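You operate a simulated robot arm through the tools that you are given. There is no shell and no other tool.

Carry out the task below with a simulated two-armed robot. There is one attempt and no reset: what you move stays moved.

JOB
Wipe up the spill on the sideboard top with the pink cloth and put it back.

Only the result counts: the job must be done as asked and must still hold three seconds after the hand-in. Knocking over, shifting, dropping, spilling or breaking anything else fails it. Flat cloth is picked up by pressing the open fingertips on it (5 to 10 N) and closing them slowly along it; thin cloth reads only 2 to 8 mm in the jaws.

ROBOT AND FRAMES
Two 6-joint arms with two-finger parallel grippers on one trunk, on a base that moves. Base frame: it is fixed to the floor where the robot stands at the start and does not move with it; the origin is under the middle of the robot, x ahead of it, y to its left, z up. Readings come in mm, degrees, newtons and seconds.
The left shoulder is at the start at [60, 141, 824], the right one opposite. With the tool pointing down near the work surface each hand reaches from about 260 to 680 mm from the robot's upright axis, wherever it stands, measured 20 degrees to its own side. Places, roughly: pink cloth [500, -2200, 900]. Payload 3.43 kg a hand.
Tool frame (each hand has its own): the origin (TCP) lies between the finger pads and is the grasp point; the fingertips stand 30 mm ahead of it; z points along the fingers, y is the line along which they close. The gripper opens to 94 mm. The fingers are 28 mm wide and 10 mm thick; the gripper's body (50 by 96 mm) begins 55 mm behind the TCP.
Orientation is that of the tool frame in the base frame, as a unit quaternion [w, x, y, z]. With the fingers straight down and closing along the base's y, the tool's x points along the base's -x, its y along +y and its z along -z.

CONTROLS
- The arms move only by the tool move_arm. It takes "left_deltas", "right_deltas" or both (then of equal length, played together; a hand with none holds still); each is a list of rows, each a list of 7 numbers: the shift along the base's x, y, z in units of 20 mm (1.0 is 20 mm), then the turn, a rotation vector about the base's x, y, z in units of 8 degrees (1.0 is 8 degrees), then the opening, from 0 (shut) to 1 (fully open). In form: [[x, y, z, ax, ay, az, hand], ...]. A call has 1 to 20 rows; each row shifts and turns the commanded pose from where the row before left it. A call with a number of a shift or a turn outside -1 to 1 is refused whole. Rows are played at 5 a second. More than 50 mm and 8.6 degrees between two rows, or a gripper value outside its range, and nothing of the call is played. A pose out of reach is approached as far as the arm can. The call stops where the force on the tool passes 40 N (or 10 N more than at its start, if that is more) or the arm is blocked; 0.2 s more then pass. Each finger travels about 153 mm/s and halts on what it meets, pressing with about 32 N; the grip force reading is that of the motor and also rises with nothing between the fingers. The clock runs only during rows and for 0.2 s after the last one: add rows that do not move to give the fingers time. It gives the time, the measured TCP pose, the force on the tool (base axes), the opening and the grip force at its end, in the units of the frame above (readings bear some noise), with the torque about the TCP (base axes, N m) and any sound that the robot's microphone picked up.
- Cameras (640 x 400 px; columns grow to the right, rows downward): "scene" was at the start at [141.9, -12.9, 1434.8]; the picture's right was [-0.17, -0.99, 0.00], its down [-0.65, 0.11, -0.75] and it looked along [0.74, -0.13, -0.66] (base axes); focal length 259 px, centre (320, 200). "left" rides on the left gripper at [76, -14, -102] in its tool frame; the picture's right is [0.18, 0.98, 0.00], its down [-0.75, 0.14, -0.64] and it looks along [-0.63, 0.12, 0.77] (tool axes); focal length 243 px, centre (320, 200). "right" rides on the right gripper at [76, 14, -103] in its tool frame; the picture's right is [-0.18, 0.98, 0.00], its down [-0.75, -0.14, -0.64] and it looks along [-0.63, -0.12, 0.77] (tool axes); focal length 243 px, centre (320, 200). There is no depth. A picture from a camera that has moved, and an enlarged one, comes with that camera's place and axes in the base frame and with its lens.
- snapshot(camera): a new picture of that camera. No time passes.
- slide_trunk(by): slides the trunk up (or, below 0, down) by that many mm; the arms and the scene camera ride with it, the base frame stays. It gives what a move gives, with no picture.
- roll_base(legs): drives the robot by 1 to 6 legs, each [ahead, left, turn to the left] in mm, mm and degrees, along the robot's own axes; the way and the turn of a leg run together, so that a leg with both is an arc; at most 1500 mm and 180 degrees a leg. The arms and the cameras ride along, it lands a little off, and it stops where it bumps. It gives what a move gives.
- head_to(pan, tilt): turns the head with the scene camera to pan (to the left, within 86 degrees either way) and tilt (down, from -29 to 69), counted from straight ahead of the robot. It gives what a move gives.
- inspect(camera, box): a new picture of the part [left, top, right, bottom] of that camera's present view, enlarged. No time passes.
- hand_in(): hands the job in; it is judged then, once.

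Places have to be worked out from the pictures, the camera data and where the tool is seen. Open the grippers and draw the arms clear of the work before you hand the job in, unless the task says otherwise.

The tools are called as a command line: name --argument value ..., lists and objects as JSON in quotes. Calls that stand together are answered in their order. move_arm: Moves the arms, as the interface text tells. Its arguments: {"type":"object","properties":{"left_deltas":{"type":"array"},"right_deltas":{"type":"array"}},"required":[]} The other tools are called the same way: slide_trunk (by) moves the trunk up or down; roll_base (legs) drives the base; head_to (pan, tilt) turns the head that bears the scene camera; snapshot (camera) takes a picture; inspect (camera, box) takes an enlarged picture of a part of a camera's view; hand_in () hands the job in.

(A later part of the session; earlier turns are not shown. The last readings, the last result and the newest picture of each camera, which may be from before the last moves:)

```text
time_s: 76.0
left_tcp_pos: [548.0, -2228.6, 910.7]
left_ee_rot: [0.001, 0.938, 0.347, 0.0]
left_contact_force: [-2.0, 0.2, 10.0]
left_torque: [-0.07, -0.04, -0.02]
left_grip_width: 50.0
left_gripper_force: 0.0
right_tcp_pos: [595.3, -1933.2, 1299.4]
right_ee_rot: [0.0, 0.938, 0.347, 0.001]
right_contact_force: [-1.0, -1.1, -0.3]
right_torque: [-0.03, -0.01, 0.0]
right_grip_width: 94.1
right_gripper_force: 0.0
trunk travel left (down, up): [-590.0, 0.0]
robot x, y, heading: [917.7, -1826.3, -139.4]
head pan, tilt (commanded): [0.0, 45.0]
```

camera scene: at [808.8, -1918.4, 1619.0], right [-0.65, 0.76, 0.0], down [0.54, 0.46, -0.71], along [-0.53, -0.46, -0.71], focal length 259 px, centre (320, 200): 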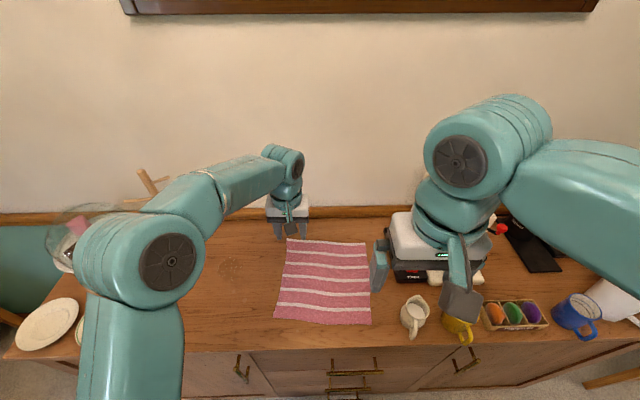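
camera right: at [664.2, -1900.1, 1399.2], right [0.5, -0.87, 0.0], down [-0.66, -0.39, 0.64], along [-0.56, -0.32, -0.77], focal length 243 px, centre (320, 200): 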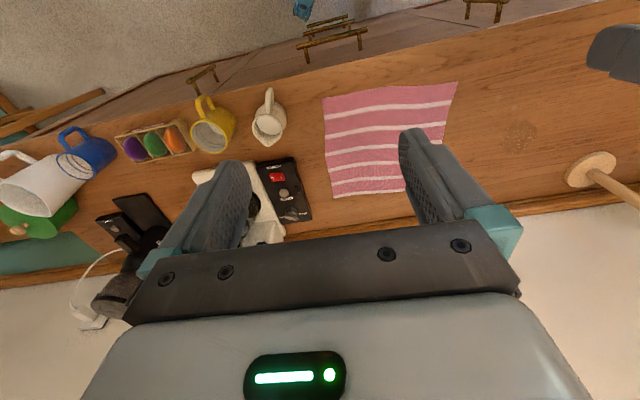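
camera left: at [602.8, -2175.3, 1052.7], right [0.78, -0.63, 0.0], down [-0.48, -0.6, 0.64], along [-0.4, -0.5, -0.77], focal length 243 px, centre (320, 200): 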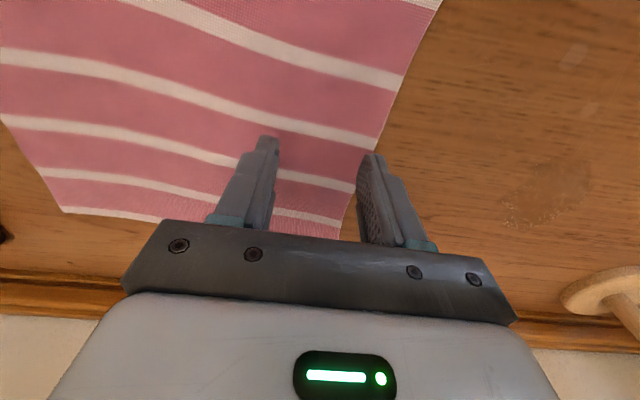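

Force is 10 N; I ease it a hair to about 8 N and close the fingers slowly along the cloth.

move_arm --left_deltas '[[0, 0, 0.01, 0, 0, 0, 0.5], [0, 0, 0, 0, 0, 0, 0.47], [0, 0, 0, 0, 0, 0, 0.43], [0, 0, 0, 0, 0, 0, 0.39], [0, 0, 0, 0, 0, 0, 0.35], [0, 0, 0, 0, 0, 0, 0.31], [0, 0, 0, 0, 0, 0, 0.27], [0, 0, 0, 0, 0, 0, 0.23], [0, 0, 0, 0, 0, 0, 0.2]]'

inspect --camera "left" --box '[200, 90, 440, 250]'

```text
time_s: 78.0
left_tcp_pos: [547.6, -2228.9, 911.6]
left_ee_rot: [0.0, 0.938, 0.347, 0.0]
left_contact_force: [0.3, 0.3, 1.1]
left_torque: [0.0, 0.0, 0.01]
left_grip_width: 19.2
left_gripper_force: 0.1
right_tcp_pos: [594.6, -1932.5, 1297.7]
right_ee_rot: [0.0, 0.938, 0.347, 0.0]
right_contact_force: [0.4, -0.6, -0.2]
right_torque: [0.02, 0.0, -0.03]
right_grip_width: 94.0
right_gripper_force: 0.0
trunk travel left (down, up): [-590.0, 0.0]
robot x, y, heading: [918.7, -1828.8, -139.3]
head pan, tilt (commanded): [0.0, 45.0]
```

```text
2.50 times, centred on (320, 170) of left
camera zoom: at [595.7, -2168.2, 1014.0], right [0.78, -0.63, 0.0], down [-0.48, -0.6, 0.64], along [-0.4, -0.5, -0.77], focal length 606 px, centre (320, 275)
```

zoom: 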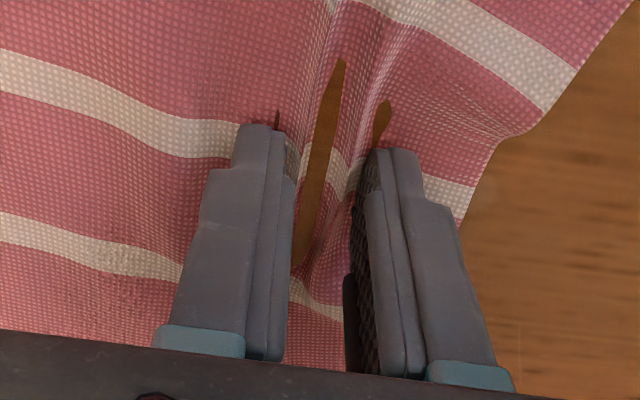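

The cloth is being gathered between the fingers, but the pressure has dropped to about 1 N. I press 0.6 mm more and close the rest slowly.

move_arm --left_deltas '[[0, 0, -0.03, 0, 0, 0, 0.18], [0, 0, 0, 0, 0, 0, 0.15], [0, 0, 0, 0, 0, 0, 0.12], [0, 0, 0, 0, 0, 0, 0.09], [0, 0, 0, 0, 0, 0, 0.06], [0, 0, 0, 0, 0, 0, 0.03], [0, 0, 0, 0, 0, 0, 0.0], [0, 0, 0, 0, 0, 0, 0.0], [0, 0, 0, 0, 0, 0, 0.0]]'

inspect --camera "left" --box '[200, 90, 440, 250]'

```text
time_s: 80.0
left_tcp_pos: [548.2, -2229.4, 911.0]
left_ee_rot: [0.0, 0.938, 0.347, -0.001]
left_contact_force: [0.9, -0.9, 4.5]
left_torque: [-0.04, 0.01, -0.02]
left_grip_width: 3.1
left_gripper_force: 31.8
right_tcp_pos: [595.1, -1932.7, 1298.3]
right_ee_rot: [-0.001, 0.938, 0.347, 0.0]
right_contact_force: [0.8, 0.1, -0.7]
right_torque: [0.02, 0.0, 0.01]
right_grip_width: 94.0
right_gripper_force: 0.0
trunk travel left (down, up): [-590.0, 0.0]
robot x, y, heading: [916.4, -1825.0, -139.4]
head pan, tilt (commanded): [0.0, 45.0]
```

```text
2.50 times, centred on (320, 170) of left
camera zoom: at [596.1, -2168.5, 1013.8], right [0.78, -0.63, 0.0], down [-0.48, -0.6, 0.64], along [-0.4, -0.5, -0.77], focal length 606 px, centre (320, 275)
```

zoom: 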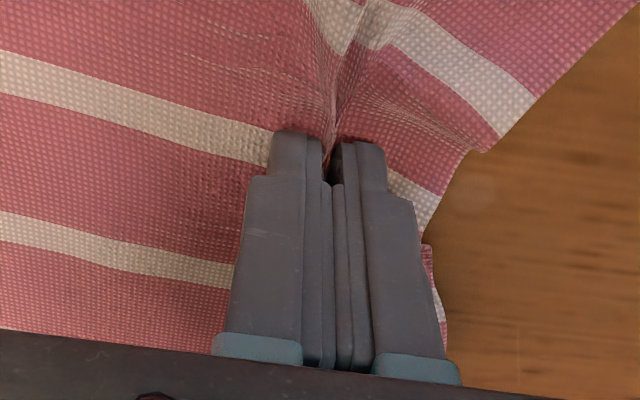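

The jaws read 3.1 mm with grip force up, so the cloth is held. I lift 2 mm and drag it leftward toward the spill, checking partway.

move_arm --left_deltas '[[0, 0, 0.1, 0, 0, 0, 0], [0.33, -0.38, 0, 0, 0, 0, 0], [0.33, -0.38, 0, 0, 0, 0, 0], [0.33, -0.38, 0, 0, 0, 0, 0], [0.33, -0.38, 0, 0, 0, 0, 0], [0.33, -0.38, 0, 0, 0, 0, 0], [0.33, -0.38, 0, 0, 0, 0, 0]]'

snapshot --camera "left"

inspect --camera "scene" --box '[200, 180, 440, 340]'

```text
time_s: 81.6
left_tcp_pos: [586.8, -2274.3, 914.2]
left_ee_rot: [-0.001, 0.938, 0.346, -0.001]
left_contact_force: [-0.1, -0.2, 0.9]
left_torque: [-0.01, -0.01, -0.01]
left_grip_width: 2.7
left_gripper_force: 32.2
right_tcp_pos: [594.2, -1933.3, 1299.2]
right_ee_rot: [0.0, 0.938, 0.346, 0.0]
right_contact_force: [0.0, -0.6, -0.7]
right_torque: [-0.01, 0.01, -0.01]
right_grip_width: 94.1
right_gripper_force: 0.1
trunk travel left (down, up): [-590.0, 0.0]
robot x, y, heading: [917.9, -1825.7, -139.3]
head pan, tilt (commanded): [0.0, 45.0]
```

```text
taken
camera left: at [635.9, -2213.7, 1016.1], right [0.78, -0.63, 0.0], down [-0.48, -0.6, 0.64], along [-0.4, -0.5, -0.77], focal length 243 px, centre (320, 200)
```

left: 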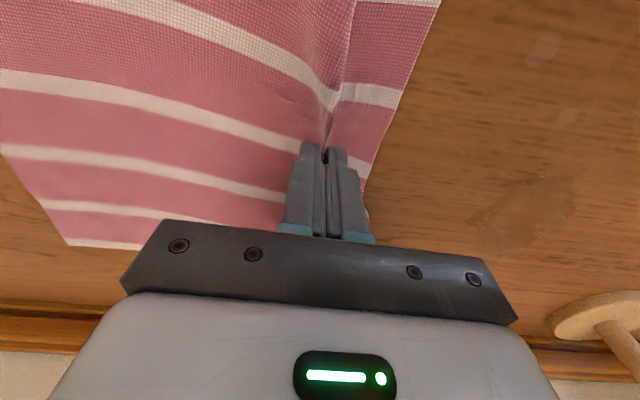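

```text
2.50 times, centred on (320, 260) of scene
camera zoom: at [811.2, -1916.6, 1619.3], right [-0.65, 0.76, 0.0], down [0.54, 0.46, -0.71], along [-0.54, -0.46, -0.71], focal length 647 px, centre (320, 50)
```

zoom: 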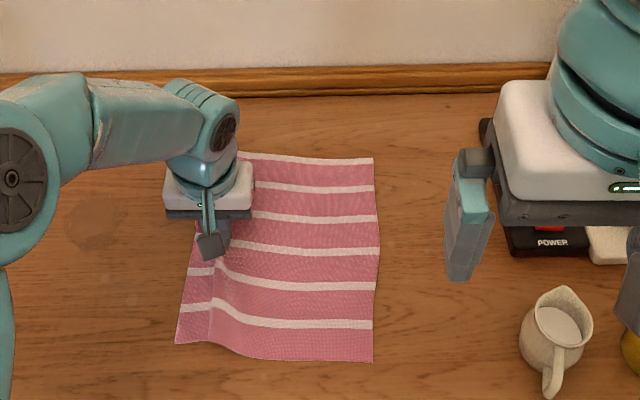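

The cloth slides as a whole with the pinch, and the spill is confirmed at about (677,-2412), with the two drops at about (708,-2294) and (714,-2334). I drag on to the spill centre.

move_arm --left_deltas '[[0.5, -0.77, 0, 0, 0, 0, 0], [0.5, -0.77, 0, 0, 0, 0, 0], [0.5, -0.77, 0, 0, 0, 0, 0], [0.5, -0.77, 0, 0, 0, 0, 0], [0.5, -0.77, 0, 0, 0, 0, 0], [0.5, -0.77, 0, 0, 0, 0, 0], [0.5, -0.77, 0, 0, 0, 0, 0], [0.5, -0.77, 0, 0, 0, 0, 0], [0.5, -0.77, 0, 0, 0, 0, 0]]'

snapshot --camera "left"

inspect --camera "scene" --box '[160, 180, 400, 340]'

```text
time_s: 83.6
left_tcp_pos: [678.0, -2411.2, 913.0]
left_ee_rot: [-0.001, 0.938, 0.346, -0.001]
left_contact_force: [0.4, 0.0, -0.3]
left_torque: [0.02, 0.0, -0.01]
left_grip_width: 3.0
left_gripper_force: 31.7
right_tcp_pos: [595.9, -1933.3, 1298.9]
right_ee_rot: [0.0, 0.938, 0.347, 0.0]
right_contact_force: [0.2, 0.2, -0.3]
right_torque: [0.02, 0.05, 0.0]
right_grip_width: 94.1
right_gripper_force: 0.1
trunk travel left (down, up): [-590.0, 0.0]
robot x, y, heading: [920.3, -1827.6, -139.1]
head pan, tilt (commanded): [0.0, 45.0]
```

```text
taken
camera left: at [725.8, -2351.8, 1014.9], right [0.78, -0.63, 0.0], down [-0.48, -0.6, 0.64], along [-0.4, -0.5, -0.77], focal length 243 px, centre (320, 200)
```

left: 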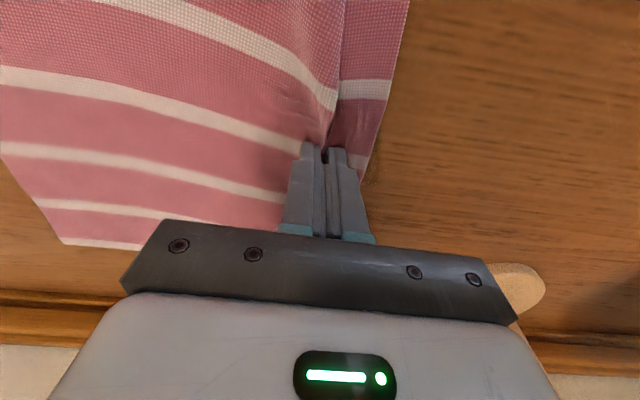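

```text
2.50 times, centred on (280, 260) of scene
camera zoom: at [811.3, -1916.9, 1619.3], right [-0.65, 0.76, 0.0], down [0.54, 0.46, -0.71], along [-0.54, -0.46, -0.71], focal length 647 px, centre (420, 50)
```

zoom: 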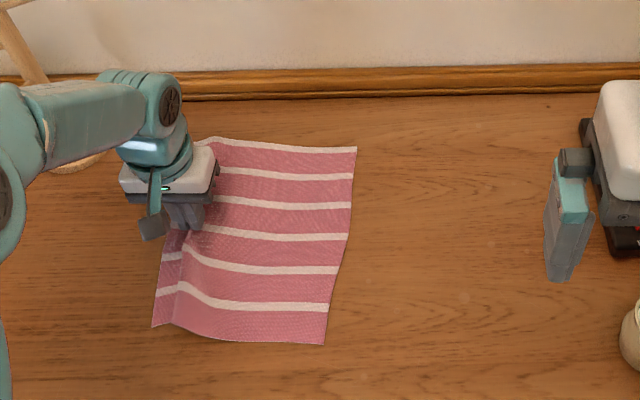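

The pinch is right over the spill. I press down about 1.4 mm to get a light wiping force.

move_arm --left_deltas '[[0, 0, -0.05, 0, 0, 0, 0], [0, 0, -0.04, 0, 0, 0, 0]]'

```text
time_s: 84.2
left_tcp_pos: [677.4, -2411.9, 912.4]
left_ee_rot: [0.0, 0.938, 0.347, -0.001]
left_contact_force: [1.9, 0.7, 5.1]
left_torque: [-0.05, -0.02, 0.02]
left_grip_width: 2.8
left_gripper_force: 32.0
right_tcp_pos: [594.0, -1932.6, 1298.6]
right_ee_rot: [0.0, 0.938, 0.348, 0.0]
right_contact_force: [1.1, 0.4, 0.0]
right_torque: [-0.04, 0.03, 0.04]
right_grip_width: 94.1
right_gripper_force: 0.1
trunk travel left (down, up): [-590.0, 0.0]
robot x, y, heading: [917.4, -1821.9, -139.4]
head pan, tilt (commanded): [0.0, 45.0]
```

Wiping force is 5 N. I rub over the blob in a raster, forth and back and to the left part first.

move_arm --left_deltas '[[-0.757, -0.653, 0, 0, 0, 0, 0], [-0.757, -0.653, 0, 0, 0, 0, 0], [0.653, -0.757, 0, 0, 0, 0, 0], [0.757, 0.653, 0, 0, 0, 0, 0], [0.757, 0.653, 0, 0, 0, 0, 0], [0.757, 0.653, 0, 0, 0, 0, 0], [0.757, 0.653, 0, 0, 0, 0, 0], [0.653, -0.757, 0, 0, 0, 0, 0], [-0.757, -0.653, 0, 0, 0, 0, 0], [-0.757, -0.653, 0, 0, 0, 0, 0], [-0.757, -0.653, 0, 0, 0, 0, 0], [-0.757, -0.653, 0, 0, 0, 0, 0]]'

snapshot --camera "left"

```text
time_s: 86.8
left_tcp_pos: [671.2, -2469.4, 912.5]
left_ee_rot: [0.0, 0.938, 0.347, 0.0]
left_contact_force: [0.4, 1.3, 1.2]
left_torque: [-0.01, -0.07, 0.03]
left_grip_width: 3.2
left_gripper_force: 31.5
right_tcp_pos: [594.5, -1933.8, 1298.2]
right_ee_rot: [0.0, 0.938, 0.347, 0.0]
right_contact_force: [-0.2, -0.3, -0.6]
right_torque: [0.0, 0.0, 0.01]
right_grip_width: 94.1
right_gripper_force: 0.0
trunk travel left (down, up): [-590.0, 0.0]
robot x, y, heading: [919.2, -1825.5, -139.3]
head pan, tilt (commanded): [0.0, 45.0]
```

```text
taken
camera left: at [720.2, -2408.7, 1014.1], right [0.78, -0.63, 0.0], down [-0.48, -0.6, 0.64], along [-0.4, -0.5, -0.77], focal length 243 px, centre (320, 200)
```

left: 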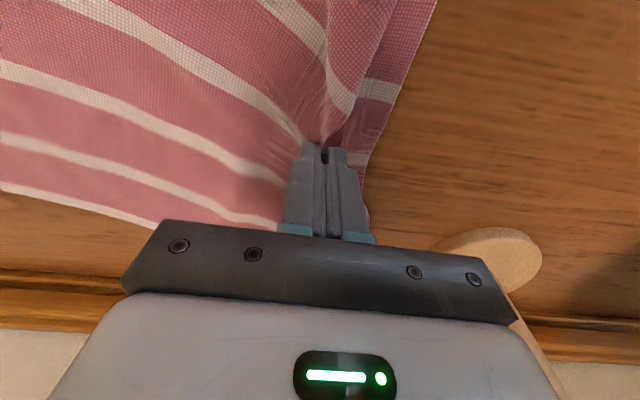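

Contact fell to about 1 N, so I press 0.5 mm more and continue the raster over the middle and right part.

move_arm --left_deltas '[[0, 0, -0.03, 0, 0, 0, 0], [-0.653, 0.757, 0, 0, 0, 0, 0], [0.757, 0.653, 0, 0, 0, 0, 0], [0.757, 0.653, 0, 0, 0, 0, 0], [0.757, 0.653, 0, 0, 0, 0, 0], [0.757, 0.653, 0, 0, 0, 0, 0], [-0.653, 0.757, 0, 0, 0, 0, 0], [-0.757, -0.653, 0, 0, 0, 0, 0], [-0.757, -0.653, 0, 0, 0, 0, 0], [-0.757, -0.653, 0, 0, 0, 0, 0], [-0.757, -0.653, 0, 0, 0, 0, 0], [-0.653, 0.757, 0, 0, 0, 0, 0], [0.757, 0.653, 0, 0, 0, 0, 0], [0.757, 0.653, 0, 0, 0, 0, 0], [0.757, 0.653, 0, 0, 0, 0, 0], [0.757, 0.653, 0, 0, 0, 0, 0]]'

snapshot --camera "left"

inspect --camera "scene" --box '[160, 180, 400, 340]'

```text
time_s: 90.2
left_tcp_pos: [695.3, -2371.0, 911.8]
left_ee_rot: [-0.001, 0.938, 0.347, -0.001]
left_contact_force: [-5.3, -1.8, 14.1]
left_torque: [-0.1, 0.2, 0.0]
left_grip_width: 2.7
left_gripper_force: 31.8
right_tcp_pos: [595.6, -1932.2, 1299.1]
right_ee_rot: [0.0, 0.938, 0.347, -0.001]
right_contact_force: [0.2, 0.6, -0.6]
right_torque: [0.02, 0.01, -0.01]
right_grip_width: 94.1
right_gripper_force: 0.0
trunk travel left (down, up): [-590.0, 0.0]
robot x, y, heading: [918.0, -1826.2, -139.6]
head pan, tilt (commanded): [0.0, 45.0]
```

```text
taken
camera left: at [742.5, -2310.4, 1013.9], right [0.78, -0.63, 0.0], down [-0.48, -0.6, 0.64], along [-0.4, -0.5, -0.77], focal length 243 px, centre (320, 200)
```

left: 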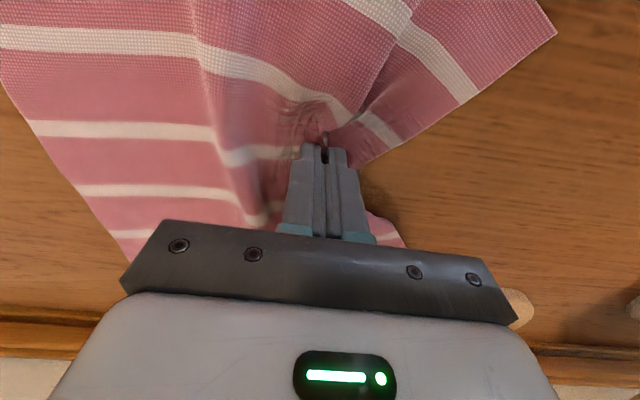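

```text
2.50 times, centred on (280, 260) of scene
camera zoom: at [812.2, -1915.3, 1619.5], right [-0.65, 0.76, 0.0], down [0.54, 0.46, -0.71], along [-0.54, -0.46, -0.71], focal length 647 px, centre (420, 50)
```

zoom: 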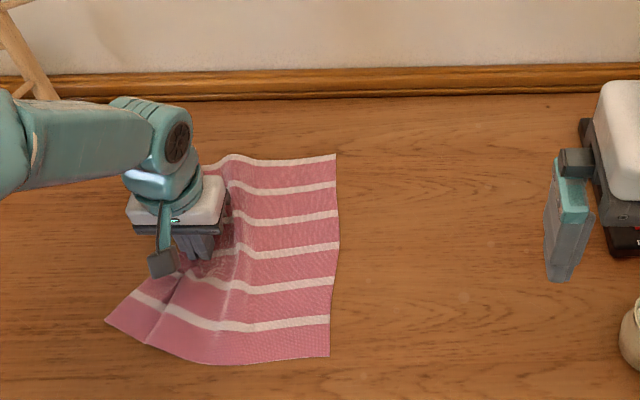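

Force is 14 N here, a bit high; I ease up slightly, finish the right-hand strip of the blob, then run the pinch over the two small drops near (714,-2334) and (708,-2294).

move_arm --left_deltas '[[-0.653, 0.757, 0.025, 0, 0, 0, 0], [-0.757, -0.653, 0, 0, 0, 0, 0], [-0.757, -0.653, 0, 0, 0, 0, 0], [-0.757, -0.653, 0, 0, 0, 0, 0], [-0.757, -0.653, 0, 0, 0, 0, 0], [0.653, -0.757, 0, 0, 0, 0, 0], [0.653, -0.757, 0, 0, 0, 0, 0], [0.757, 0.653, 0, 0, 0, 0, 0], [0.757, 0.653, 0, 0, 0, 0, 0], [0.757, 0.653, 0, 0, 0, 0, 0], [0.757, 0.653, 0, 0, 0, 0, 0]]'

snapshot --camera "left"

```text
time_s: 92.6
left_tcp_pos: [707.6, -2384.4, 911.2]
left_ee_rot: [0.0, 0.938, 0.347, -0.001]
left_contact_force: [-5.5, -1.2, 15.4]
left_torque: [-0.09, 0.16, 0.0]
left_grip_width: 3.2
left_gripper_force: 31.8
right_tcp_pos: [594.6, -1931.6, 1298.4]
right_ee_rot: [0.001, 0.938, 0.347, -0.001]
right_contact_force: [-0.2, 0.6, 0.3]
right_torque: [-0.01, 0.01, 0.0]
right_grip_width: 94.3
right_gripper_force: 0.0
trunk travel left (down, up): [-590.0, 0.0]
robot x, y, heading: [920.9, -1821.1, -139.5]
head pan, tilt (commanded): [0.0, 45.0]
```

```text
taken
camera left: at [755.6, -2324.4, 1013.8], right [0.78, -0.63, 0.0], down [-0.48, -0.6, 0.64], along [-0.4, -0.5, -0.76], focal length 243 px, centre (320, 200)
```

left: 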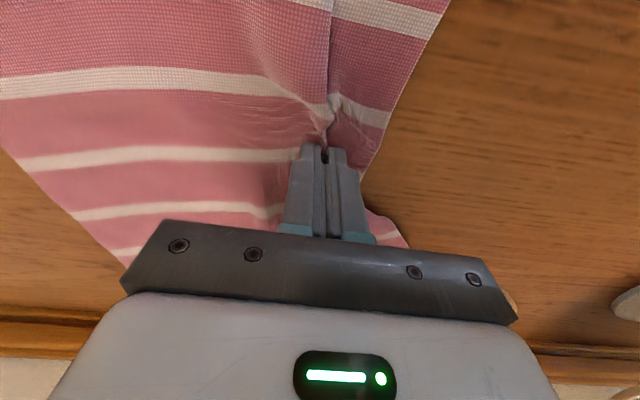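

I now run the pinch over the two drops toward the front and back once.

move_arm --left_deltas '[[0.1, 0.83, 0.03, 0, 0, 0, 0], [0.1, 0.83, 0, 0, 0, 0, 0], [0.1, 0.83, 0, 0, 0, 0, 0], [-0.1, 0.7, 0, 0, 0, 0, 0], [-0.1, 0.7, 0, 0, 0, 0, 0], [-0.1, 0.8, 0, 0, 0, 0, 0], [-0.1, 0.3, 0, 0, 0, 0, 0], [0.4, -0.6, 0, 0, 0, 0, 0], [0, -0.8, 0, 0, 0, 0, 0], [-0.2, -0.8, 0, 0, 0, 0, 0], [-0.3, -0.5, 0, 0, 0, 0, 0]]'

snapshot --camera "left"

snapshot --camera "scene"

```text
time_s: 95.0
left_tcp_pos: [704.7, -2340.5, 911.9]
left_ee_rot: [-0.001, 0.938, 0.347, -0.001]
left_contact_force: [0.6, 4.7, 10.3]
left_torque: [0.11, 0.02, -0.06]
left_grip_width: 3.1
left_gripper_force: 32.5
right_tcp_pos: [595.8, -1931.9, 1298.1]
right_ee_rot: [0.001, 0.938, 0.347, 0.0]
right_contact_force: [0.5, 0.0, -0.6]
right_torque: [-0.02, 0.03, -0.01]
right_grip_width: 93.8
right_gripper_force: 0.1
trunk travel left (down, up): [-590.0, 0.0]
robot x, y, heading: [919.1, -1826.9, -139.2]
head pan, tilt (commanded): [0.0, 45.0]
```

```text
taken
camera left: at [752.8, -2279.9, 1014.1], right [0.78, -0.63, 0.0], down [-0.48, -0.6, 0.64], along [-0.4, -0.5, -0.77], focal length 243 px, centre (320, 200)
```

left: 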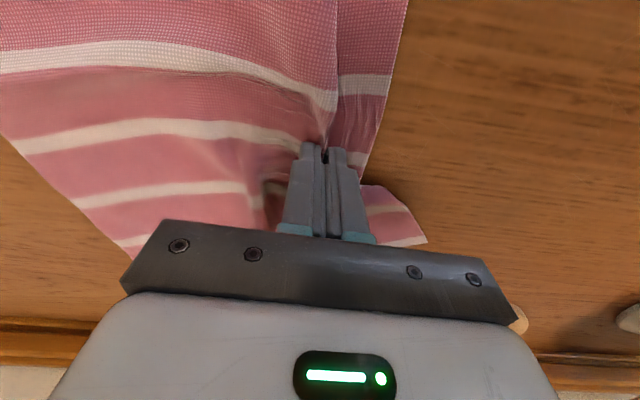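

```text
taken
camera scene: at [811.8, -1915.1, 1619.4], right [-0.65, 0.76, 0.0], down [0.54, 0.46, -0.71], along [-0.54, -0.46, -0.71], focal length 259 px, centre (320, 200)
```

scene: 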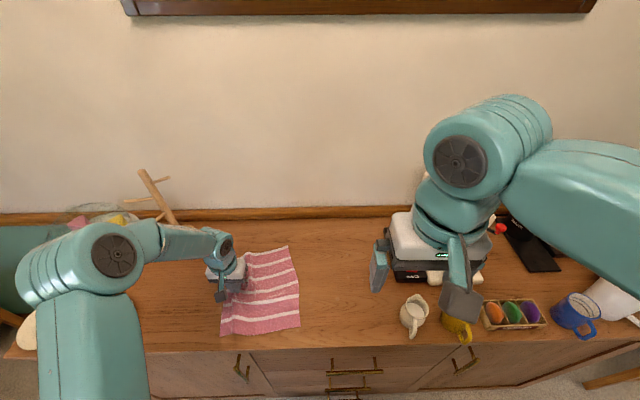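

Both drops were rubbed; the spill spot itself is hidden behind the hand in these views. I look with the right wrist camera, which sees it from the side.

inspect --camera "right" --box '[400, 50, 640, 210]'

inspect --camera "scene" --box '[180, 220, 330, 345]'

```text
2.50 times, centred on (520, 130) of right
camera zoom: at [663.6, -1894.3, 1399.3], right [0.5, -0.87, 0.0], down [-0.66, -0.38, 0.64], along [-0.56, -0.32, -0.77], focal length 606 px, centre (-180, 375)
```

zoom: 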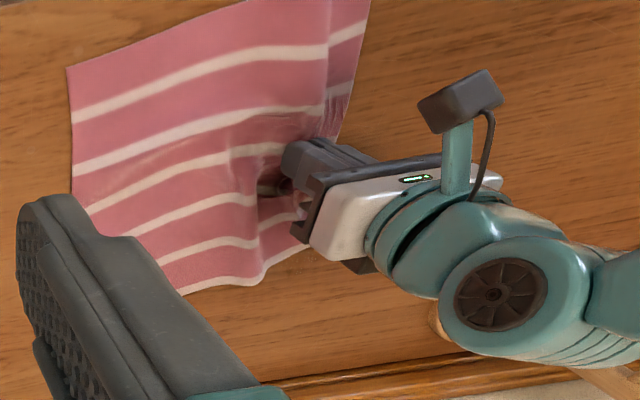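

```text
3.20 times, centred on (255, 282) of scene
camera zoom: at [811.8, -1915.1, 1619.4], right [-0.65, 0.76, 0.0], down [0.54, 0.46, -0.71], along [-0.54, -0.46, -0.71], focal length 828 px, centre (528, -64)
```

zoom: 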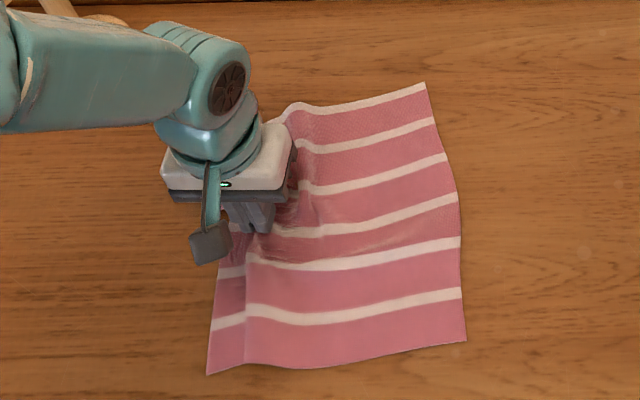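

I can't see the spot with the hand in the way, so I ease the pressure, open the fingers a little and lift off to look.

move_arm --left_deltas '[[0, 0, 0.06, 0, 0, 0, 0], [0, 0, 0, 0, 0, 0, 0.1], [0, 0, 0, 0, 0, 0, 0.2], [0, 0, 0, 0, 0, 0, 0.25], [0, 0, 0.1, 0, 0, 0, 0.25], [0, 0, 0.25, 0, 0, 0, 0.25], [0, 0, 1, 0, 0, 0, 0.25], [0, 0, 1, 0, 0, 0, 0.25], [0, 0, 1, 0, 0, 0, 0.25], [0, 0, 1, 0, 0, 0, 0.25], [0, 0, 1, 0, 0, 0, 0.25]]'

snapshot --camera "left"

snapshot --camera "scene"

```text
time_s: 97.4
left_tcp_pos: [703.3, -2342.6, 1019.9]
left_ee_rot: [0.0, 0.938, 0.348, 0.0]
left_contact_force: [0.3, -0.2, 0.3]
left_torque: [-0.04, -0.02, 0.0]
left_grip_width: 23.4
left_gripper_force: 0.1
right_tcp_pos: [594.1, -1934.7, 1298.5]
right_ee_rot: [0.0, 0.938, 0.347, -0.001]
right_contact_force: [-0.2, 0.2, -0.3]
right_torque: [-0.03, 0.01, 0.01]
right_grip_width: 94.0
right_gripper_force: 0.0
trunk travel left (down, up): [-590.0, 0.0]
robot x, y, heading: [919.4, -1822.4, -139.2]
head pan, tilt (commanded): [0.0, 45.0]
```

```text
taken
camera left: at [751.4, -2281.3, 1121.9], right [0.78, -0.63, 0.0], down [-0.48, -0.6, 0.64], along [-0.4, -0.5, -0.77], focal length 243 px, centre (320, 200)
```

left: 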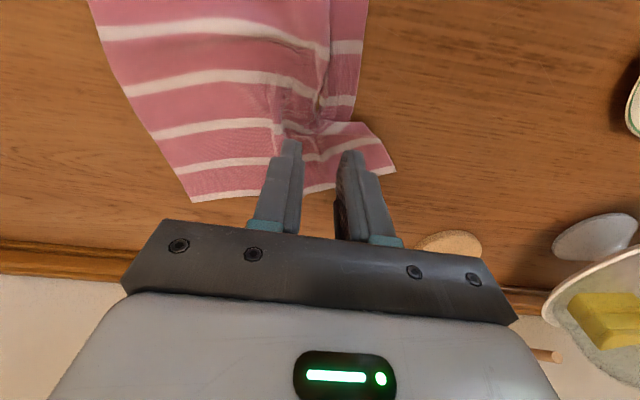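

```text
taken
camera scene: at [810.7, -1916.4, 1619.3], right [-0.65, 0.76, 0.0], down [0.54, 0.46, -0.71], along [-0.54, -0.46, -0.71], focal length 259 px, centre (320, 200)
```

scene: 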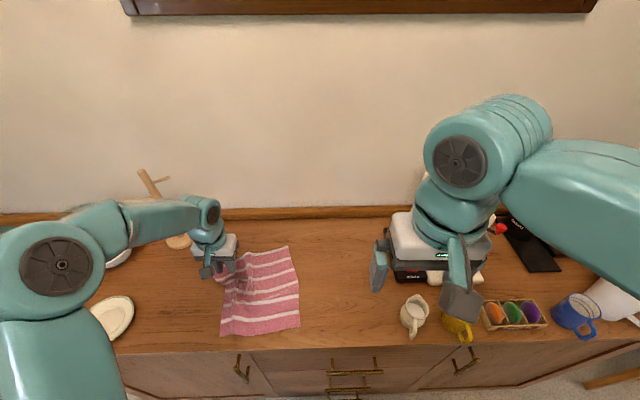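

The cloth lies flat with only a small fold; the wood around its left edge looks clean, but I want a clear look. I lift more and draw the hand toward me.

move_arm --left_deltas '[[0.757, 0.653, 1, 0, 0, 0, 0.25], [0.757, 0.653, 1, 0, 0, 0, 0.25], [0.757, 0.653, 1, 0, 0, 0, 0.25], [0.757, 0.653, 1, 0, 0, 0, 0.25], [0.757, 0.653, 0, 0, 0, 0, 0.25], [0.757, 0.653, 0, 0, 0, 0, 0.25]]'

snapshot --camera "left"

inspect --camera "right" --box '[400, 50, 640, 210]'

```text
time_s: 98.8
left_tcp_pos: [795.1, -2260.5, 1101.9]
left_ee_rot: [0.0, 0.938, 0.347, -0.001]
left_contact_force: [-0.6, 0.3, 0.0]
left_torque: [-0.02, 0.04, -0.02]
left_grip_width: 23.6
left_gripper_force: 0.1
right_tcp_pos: [596.1, -1931.8, 1298.4]
right_ee_rot: [0.0, 0.938, 0.347, 0.0]
right_contact_force: [0.3, 0.1, -0.4]
right_torque: [0.01, -0.03, 0.0]
right_grip_width: 94.0
right_gripper_force: 0.0
trunk travel left (down, up): [-590.0, 0.0]
robot x, y, heading: [919.6, -1824.4, -139.2]
head pan, tilt (commanded): [0.0, 45.0]
```

```text
taken
camera left: at [843.4, -2201.0, 1203.5], right [0.78, -0.63, 0.0], down [-0.48, -0.6, 0.64], along [-0.4, -0.5, -0.77], focal length 243 px, centre (320, 200)
```

left: 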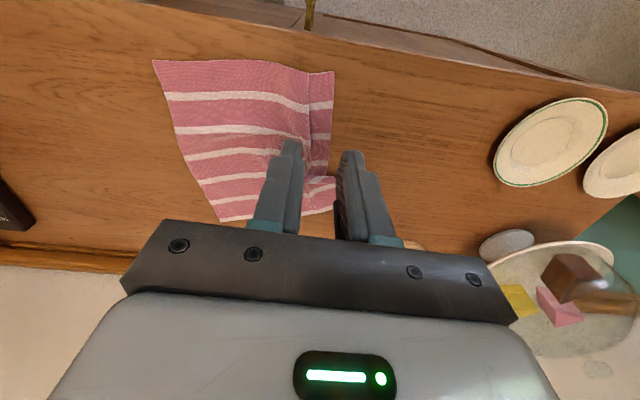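

```text
2.50 times, centred on (520, 130) of right
camera zoom: at [663.9, -1893.9, 1399.5], right [0.5, -0.87, 0.0], down [-0.66, -0.38, 0.64], along [-0.56, -0.32, -0.77], focal length 606 px, centre (-180, 375)
```

zoom: 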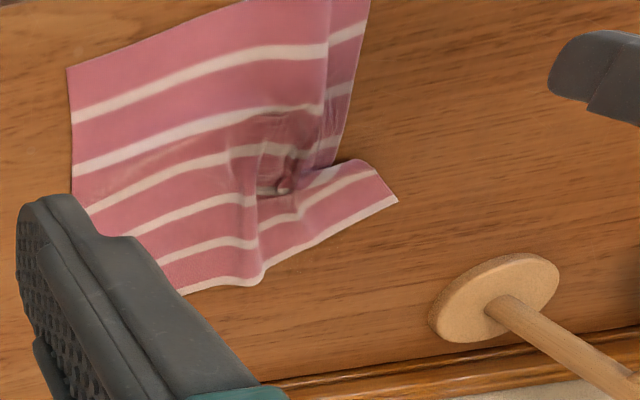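

The cloth's right edge now runs from about local (392,54) to (650,110), i.e. turned about 12 degrees, and the spot is still under the cloth. I'll regrasp near the middle of its right edge at about (615,-2253), with the tool turned 12.5 degrees to match, and move the right hand aside for room.

move_arm --left_deltas '[[-0.9, 0.035, 0, 0, 0, 0.156, 0.53], [-0.9, 0.035, 0, 0, 0, 0.156, 0.53], [-0.9, 0.035, 0, 0, 0, 0.156, 0.53], [-0.9, 0.035, 0, 0, 0, 0.156, 0.53], [-0.9, 0.035, 0, 0, 0, 0.156, 0.53], [-0.9, 0.035, 0, 0, 0, 0.156, 0.53], [-0.9, 0.035, 0, 0, 0, 0.156, 0.53], [-0.9, 0.035, 0, 0, 0, 0.156, 0.53], [-0.9, 0.035, 0, 0, 0, 0.156, 0.53], [-0.9, 0.035, 0, 0, 0, 0.156, 0.53]]' --right_deltas '[[-0.653, 0.757, 0, 0, 0, 0, 1], [-0.653, 0.757, 0, 0, 0, 0, 1], [-0.653, 0.757, 0, 0, 0, 0, 1], [-0.653, 0.757, 0, 0, 0, 0, 1], [0, 0, 0, 0, 0, 0, 1], [0, 0, 0, 0, 0, 0, 1], [0, 0, 0, 0, 0, 0, 1], [0, 0, 0, 0, 0, 0, 1], [0, 0, 0, 0, 0, 0, 1], [0, 0, 0, 0, 0, 0, 1]]'

snapshot --camera "left"

snapshot --camera "scene"

```text
time_s: 101.0
left_tcp_pos: [612.9, -2255.0, 1099.6]
left_ee_rot: [-0.001, 0.895, 0.447, -0.001]
left_contact_force: [0.3, 0.3, 0.2]
left_torque: [-0.03, 0.01, 0.0]
left_grip_width: 49.6
left_gripper_force: 0.0
right_tcp_pos: [542.9, -1871.9, 1296.8]
right_ee_rot: [0.0, 0.938, 0.347, 0.0]
right_contact_force: [0.4, 0.5, 0.1]
right_torque: [-0.02, 0.02, -0.01]
right_grip_width: 94.0
right_gripper_force: 0.0
trunk travel left (down, up): [-590.0, 0.0]
robot x, y, heading: [915.7, -1826.3, -139.6]
head pan, tilt (commanded): [0.0, 45.0]
```

```text
taken
camera left: at [647.1, -2186.1, 1202.2], right [0.9, -0.44, 0.0], down [-0.34, -0.69, 0.64], along [-0.29, -0.58, -0.77], focal length 243 px, centre (320, 200)
```

left: 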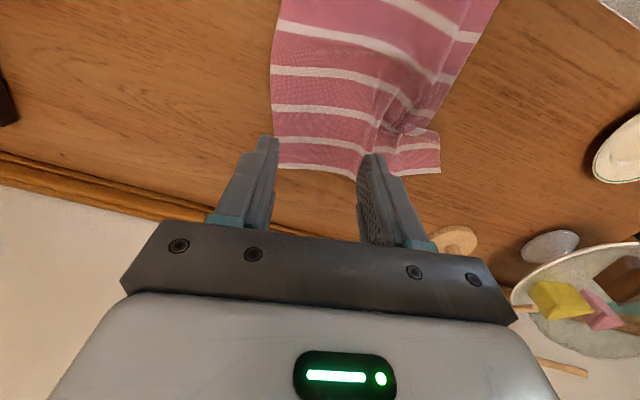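

```text
taken
camera scene: at [810.7, -1916.5, 1619.3], right [-0.65, 0.76, 0.0], down [0.54, 0.46, -0.71], along [-0.54, -0.46, -0.71], focal length 259 px, centre (320, 200)
```

scene: 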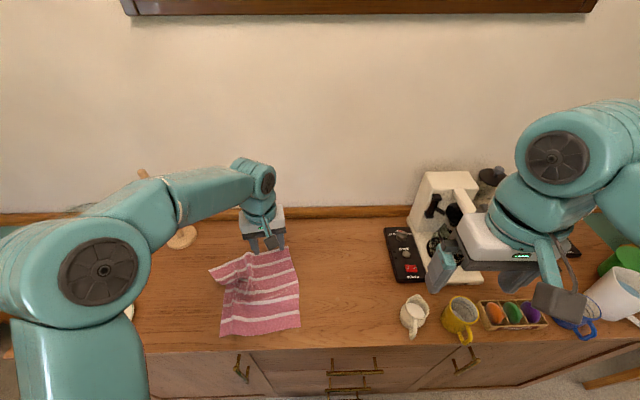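

The tool point projects about 59 mm inside the cloth's right edge. I shift 12 mm toward the edge and lower to a few mm above the surface.

move_arm --left_deltas '[[-0.5, 0.25, -1, 0, 0, 0, 0.53], [0, 0, -1, 0, 0, 0, 0.53], [0, 0, -1, 0, 0, 0, 0.53], [0, 0, -1, 0, 0, 0, 0.53], [0, 0, -1, 0, 0, 0, 0.53], [0, 0, -1, 0, 0, 0, 0.53], [0, 0, -1, 0, 0, 0, 0.53], [0, 0, -1, 0, 0, 0, 0.53], [0, 0, -0.8, 0, 0, 0, 0.53], [0, 0, -0.25, 0, 0, 0, 0.53]]'

snapshot --camera "left"

```text
time_s: 103.2
left_tcp_pos: [605.4, -2249.1, 919.0]
left_ee_rot: [-0.001, 0.895, 0.446, -0.001]
left_contact_force: [-1.1, -0.3, -0.5]
left_torque: [0.01, 0.02, -0.01]
left_grip_width: 49.7
left_gripper_force: 0.1
right_tcp_pos: [541.1, -1871.9, 1295.8]
right_ee_rot: [0.0, 0.938, 0.348, 0.0]
right_contact_force: [1.3, 0.3, 0.9]
right_torque: [0.02, 0.0, -0.03]
right_grip_width: 94.0
right_gripper_force: 0.0
trunk travel left (down, up): [-590.0, 0.0]
robot x, y, heading: [921.5, -1825.4, -139.4]
head pan, tilt (commanded): [0.0, 45.0]
```

```text
taken
camera left: at [638.7, -2179.9, 1021.4], right [0.9, -0.44, 0.0], down [-0.34, -0.69, 0.64], along [-0.29, -0.58, -0.77], focal length 243 px, centre (320, 200)
```

left: 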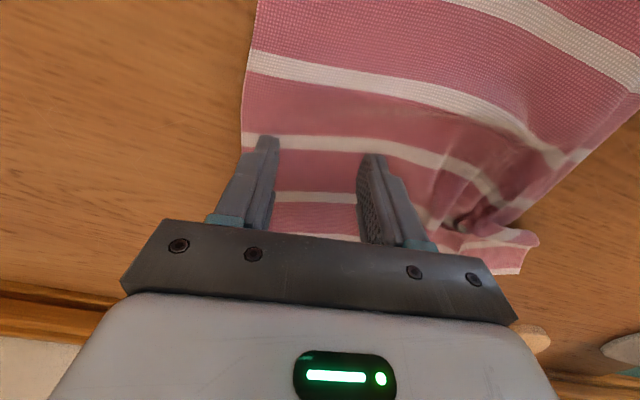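

Both tips are over cloth, the right one about 12 mm inside the edge. I lower the last millimetres in small steps.

move_arm --left_deltas '[[0, 0, -0.05, 0, 0, 0, 0.53], [0, 0, -0.05, 0, 0, 0, 0.53], [0, 0, -0.05, 0, 0, 0, 0.53], [0, 0, -0.05, 0, 0, 0, 0.53], [0, 0, -0.05, 0, 0, 0, 0.53]]'

```text
time_s: 104.4
left_tcp_pos: [604.5, -2250.1, 913.6]
left_ee_rot: [0.0, 0.895, 0.447, -0.001]
left_contact_force: [-0.3, -0.1, 0.3]
left_torque: [-0.01, 0.01, 0.02]
left_grip_width: 49.9
left_gripper_force: 0.1
right_tcp_pos: [542.5, -1871.5, 1295.5]
right_ee_rot: [0.0, 0.938, 0.347, 0.0]
right_contact_force: [-0.3, -0.5, 0.5]
right_torque: [0.01, 0.03, -0.02]
right_grip_width: 94.2
right_gripper_force: 0.1
trunk travel left (down, up): [-590.0, 0.0]
robot x, y, heading: [920.4, -1822.2, -139.5]
head pan, tilt (commanded): [0.0, 45.0]
```

At 913.6 with no force; the surface should come within 1.5 mm.

move_arm --left_deltas '[[0, 0, -0.05, 0, 0, 0, 0.53], [0, 0, -0.03, 0, 0, 0, 0.53]]'

```text
time_s: 105.0
left_tcp_pos: [602.6, -2250.7, 913.1]
left_ee_rot: [-0.001, 0.894, 0.447, 0.0]
left_contact_force: [0.1, 0.2, -0.5]
left_torque: [0.02, -0.01, 0.0]
left_grip_width: 49.8
left_gripper_force: 0.0
right_tcp_pos: [541.4, -1872.5, 1296.2]
right_ee_rot: [0.001, 0.938, 0.347, 0.001]
right_contact_force: [-0.2, 0.6, 0.4]
right_torque: [-0.01, 0.0, 0.02]
right_grip_width: 94.0
right_gripper_force: 0.0
trunk travel left (down, up): [-590.0, 0.0]
robot x, y, heading: [920.3, -1824.0, -139.1]
head pan, tilt (commanded): [0.0, 45.0]
```

Still free; another millimetre.

move_arm --left_deltas '[[0, 0, -0.04, 0, 0, 0, 0.53], [0, 0, -0.03, 0, 0, 0, 0.53]]'

```text
time_s: 105.6
left_tcp_pos: [605.0, -2250.8, 911.3]
left_ee_rot: [-0.001, 0.894, 0.447, -0.002]
left_contact_force: [-0.5, 1.1, 3.8]
left_torque: [0.02, 0.01, 0.03]
left_grip_width: 49.6
left_gripper_force: 0.1
right_tcp_pos: [542.9, -1871.6, 1297.1]
right_ee_rot: [-0.001, 0.938, 0.347, 0.0]
right_contact_force: [-0.2, 0.0, 0.0]
right_torque: [0.0, -0.02, -0.01]
right_grip_width: 94.1
right_gripper_force: 0.1
trunk travel left (down, up): [-590.0, 0.0]
robot x, y, heading: [920.7, -1823.9, -139.2]
head pan, tilt (commanded): [0.0, 45.0]
```

Contact at 3.8 N. I press half a millimetre more and close slowly, adding a touch of pressure midway as the force dropped last time.

move_arm --left_deltas '[[0, 0, -0.025, 0, 0, 0, 0.5], [0, 0, 0, 0, 0, 0, 0.47], [0, 0, 0, 0, 0, 0, 0.43], [0, 0, 0, 0, 0, 0, 0.39], [0, 0, 0, 0, 0, 0, 0.35], [0, 0, 0, 0, 0, 0, 0.31], [0, 0, 0, 0, 0, 0, 0.27], [0, 0, -0.015, 0, 0, 0, 0.23], [0, 0, 0, 0, 0, 0, 0.2]]'

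inspect --camera "left" --box '[200, 90, 440, 250]'

```text
time_s: 107.6
left_tcp_pos: [605.2, -2249.9, 910.1]
left_ee_rot: [0.0, 0.895, 0.447, -0.002]
left_contact_force: [-0.5, -0.3, 21.3]
left_torque: [0.04, -0.05, -0.01]
left_grip_width: 18.7
left_gripper_force: 0.1
right_tcp_pos: [542.5, -1870.0, 1297.6]
right_ee_rot: [0.0, 0.938, 0.347, -0.001]
right_contact_force: [-0.2, 0.3, -1.1]
right_torque: [-0.01, -0.02, -0.01]
right_grip_width: 93.6
right_gripper_force: 0.1
trunk travel left (down, up): [-590.0, 0.0]
robot x, y, heading: [919.3, -1830.1, -139.4]
head pan, tilt (commanded): [0.0, 45.0]
```

```text
2.50 times, centred on (320, 170) of left
camera zoom: at [638.8, -2180.0, 1013.5], right [0.9, -0.44, 0.0], down [-0.34, -0.69, 0.64], along [-0.29, -0.58, -0.76], focal length 606 px, centre (320, 275)
```

zoom: 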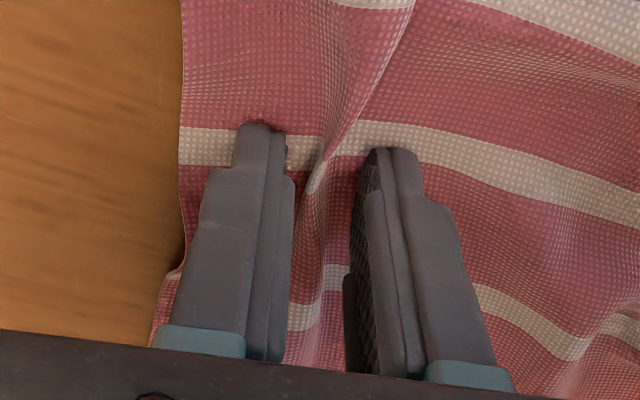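

A proper fold stands between the fingers, but the force rose to 21 N; I ease up about 1 mm while closing the rest.

move_arm --left_deltas '[[0, 0, 0.05, 0, 0, 0, 0.18], [0, 0, 0, 0, 0, 0, 0.15], [0, 0, 0, 0, 0, 0, 0.12], [0, 0, 0, 0, 0, 0, 0.09], [0, 0, 0, 0, 0, 0, 0.06], [0, 0, 0, 0, 0, 0, 0.03], [0, 0, 0, 0, 0, 0, 0.0], [0, 0, 0, 0, 0, 0, 0.0], [0, 0, 0, 0, 0, 0, 0.0]]'

inspect --camera "left" --box '[200, 90, 440, 250]'

```text
time_s: 109.6
left_tcp_pos: [604.3, -2249.6, 911.3]
left_ee_rot: [0.0, 0.894, 0.447, -0.001]
left_contact_force: [1.8, 0.5, 11.8]
left_torque: [0.03, -0.08, 0.03]
left_grip_width: 2.3
left_gripper_force: 31.8
right_tcp_pos: [542.6, -1870.7, 1296.5]
right_ee_rot: [0.001, 0.938, 0.347, 0.0]
right_contact_force: [0.3, -0.7, 0.3]
right_torque: [0.03, 0.01, 0.01]
right_grip_width: 94.1
right_gripper_force: 0.0
trunk travel left (down, up): [-590.0, 0.0]
robot x, y, heading: [920.0, -1824.0, -139.1]
head pan, tilt (commanded): [0.0, 45.0]
```

```text
2.50 times, centred on (320, 170) of left
camera zoom: at [638.7, -2180.3, 1013.7], right [0.9, -0.44, 0.0], down [-0.34, -0.69, 0.64], along [-0.29, -0.58, -0.77], focal length 606 px, centre (320, 275)
```

zoom: 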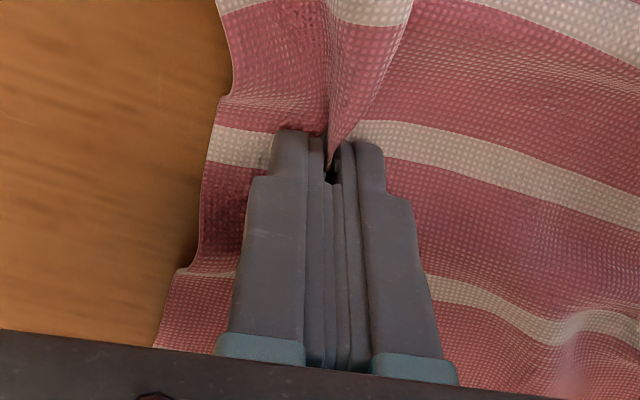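

The fold is held (2.3 mm, full grip force). I lift 2.5 mm and drag the cloth to the right, turning it gradually back.

move_arm --left_deltas '[[0, 0, 0.13, 0, 0, 0, 0], [-0.36, 0.345, 0, 0, 0, -0.08, 0], [-0.73, 0.69, 0, 0, 0, -0.17, 0], [-0.73, 0.69, 0, 0, 0, -0.17, 0], [-0.73, 0.69, 0, 0, 0, -0.17, 0], [-0.73, 0.69, 0, 0, 0, -0.17, 0], [-0.73, 0.69, 0, 0, 0, -0.17, 0]]'

snapshot --camera "left"

snapshot --camera "scene"

```text
time_s: 111.2
left_tcp_pos: [523.9, -2174.2, 914.6]
left_ee_rot: [0.0, 0.922, 0.388, 0.0]
left_contact_force: [0.5, -0.8, -0.2]
left_torque: [-0.03, -0.03, 0.05]
left_grip_width: 2.3
left_gripper_force: 32.4
right_tcp_pos: [542.0, -1871.8, 1296.3]
right_ee_rot: [0.0, 0.938, 0.347, -0.001]
right_contact_force: [0.0, 0.8, -0.7]
right_torque: [0.05, -0.03, -0.02]
right_grip_width: 94.2
right_gripper_force: 0.0
trunk travel left (down, up): [-590.0, 0.0]
robot x, y, heading: [919.2, -1828.4, -139.4]
head pan, tilt (commanded): [0.0, 45.0]
```

```text
taken
camera left: at [567.0, -2109.5, 1016.7], right [0.83, -0.56, 0.0], down [-0.43, -0.64, 0.64], along [-0.36, -0.53, -0.77], focal length 243 px, centre (320, 200)
```

left: 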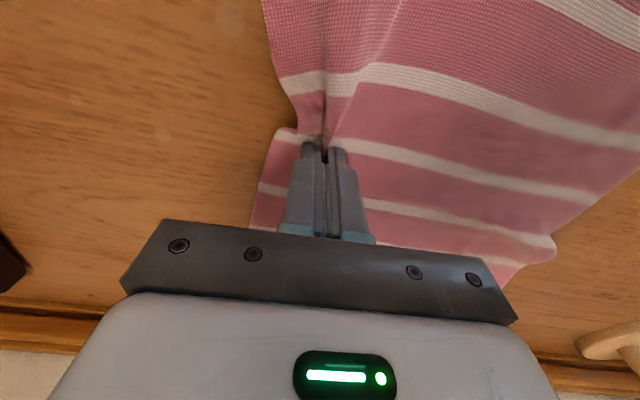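

```text
taken
camera scene: at [810.5, -1915.4, 1619.3], right [-0.65, 0.76, 0.0], down [0.54, 0.46, -0.71], along [-0.54, -0.46, -0.71], focal length 259 px, centre (320, 200)
```

scene: 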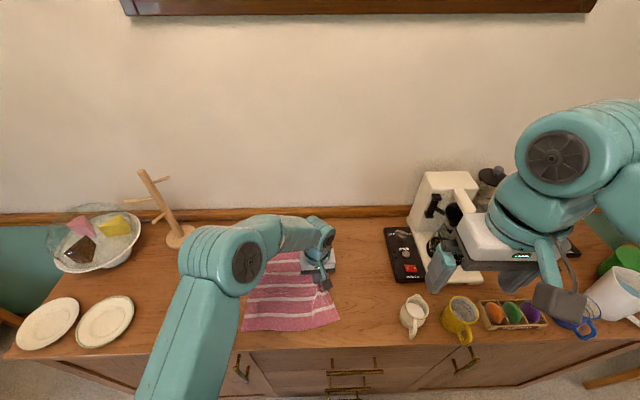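

The cloth follows flatly. I enlarge the left wrist view where the spill was (around pixel (600,264)).

inspect --camera "left" --box '[500, 180, 640, 330]'

inspect --camera "left" --box '[0, 0, 300, 200]'

snapshot --camera "right"

```text
2.67 times, centred on (570, 255) of left
camera zoom: at [567.0, -2109.5, 1016.7], right [0.83, -0.56, 0.0], down [-0.43, -0.64, 0.64], along [-0.36, -0.53, -0.77], focal length 647 px, centre (-347, 53)
```

zoom: 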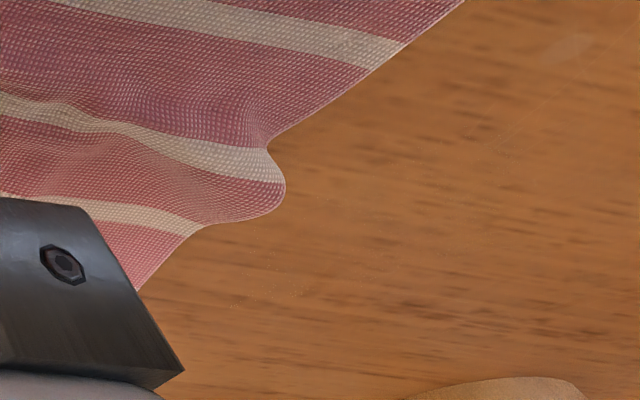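

```text
2.00 times, centred on (150, 100) of left
camera zoom: at [567.0, -2109.5, 1016.7], right [0.83, -0.56, 0.0], down [-0.43, -0.64, 0.64], along [-0.36, -0.53, -0.77], focal length 485 px, centre (660, 400)
```

zoom: 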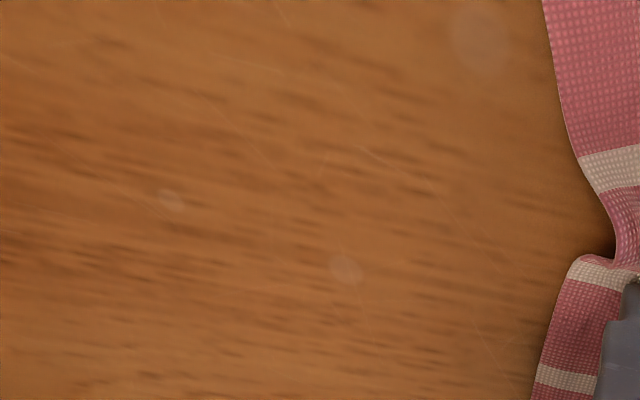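

```text
taken
camera right: at [609.6, -1833.3, 1397.7], right [0.5, -0.87, 0.0], down [-0.66, -0.38, 0.64], along [-0.56, -0.32, -0.77], focal length 243 px, centre (320, 200)
```

right: 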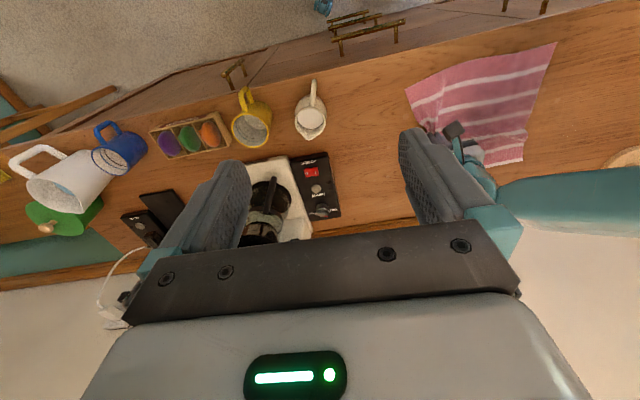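

The spill spot now looks like clean wood, with perhaps a few tiny specks. I enlarge it further to be sure.

inspect --camera "left" --box '[550, 225, 640, 295]'

inspect --camera "left" --box '[520, 150, 640, 240]'

```text
5.71 times, centred on (595, 260) of left
camera zoom: at [567.0, -2109.5, 1016.7], right [0.83, -0.56, 0.0], down [-0.43, -0.64, 0.64], along [-0.36, -0.53, -0.77], focal length 1386 px, centre (-1251, -143)
```

zoom: 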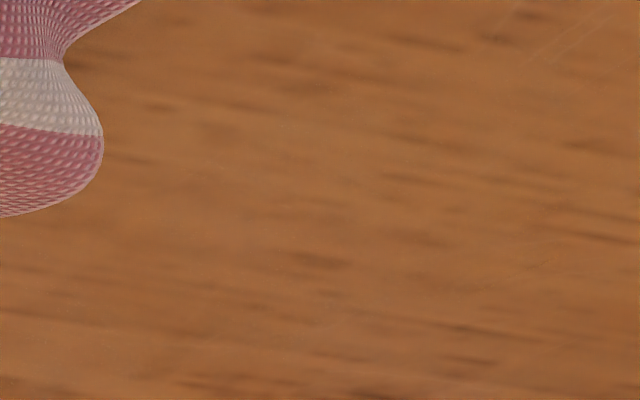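

```text
4.44 times, centred on (580, 195) of left
camera zoom: at [567.0, -2109.5, 1016.7], right [0.83, -0.56, 0.0], down [-0.43, -0.64, 0.64], along [-0.36, -0.53, -0.77], focal length 1078 px, centre (-836, 222)
```

zoom: 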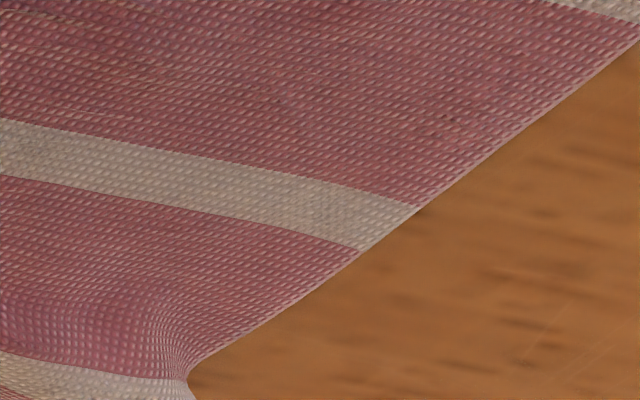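

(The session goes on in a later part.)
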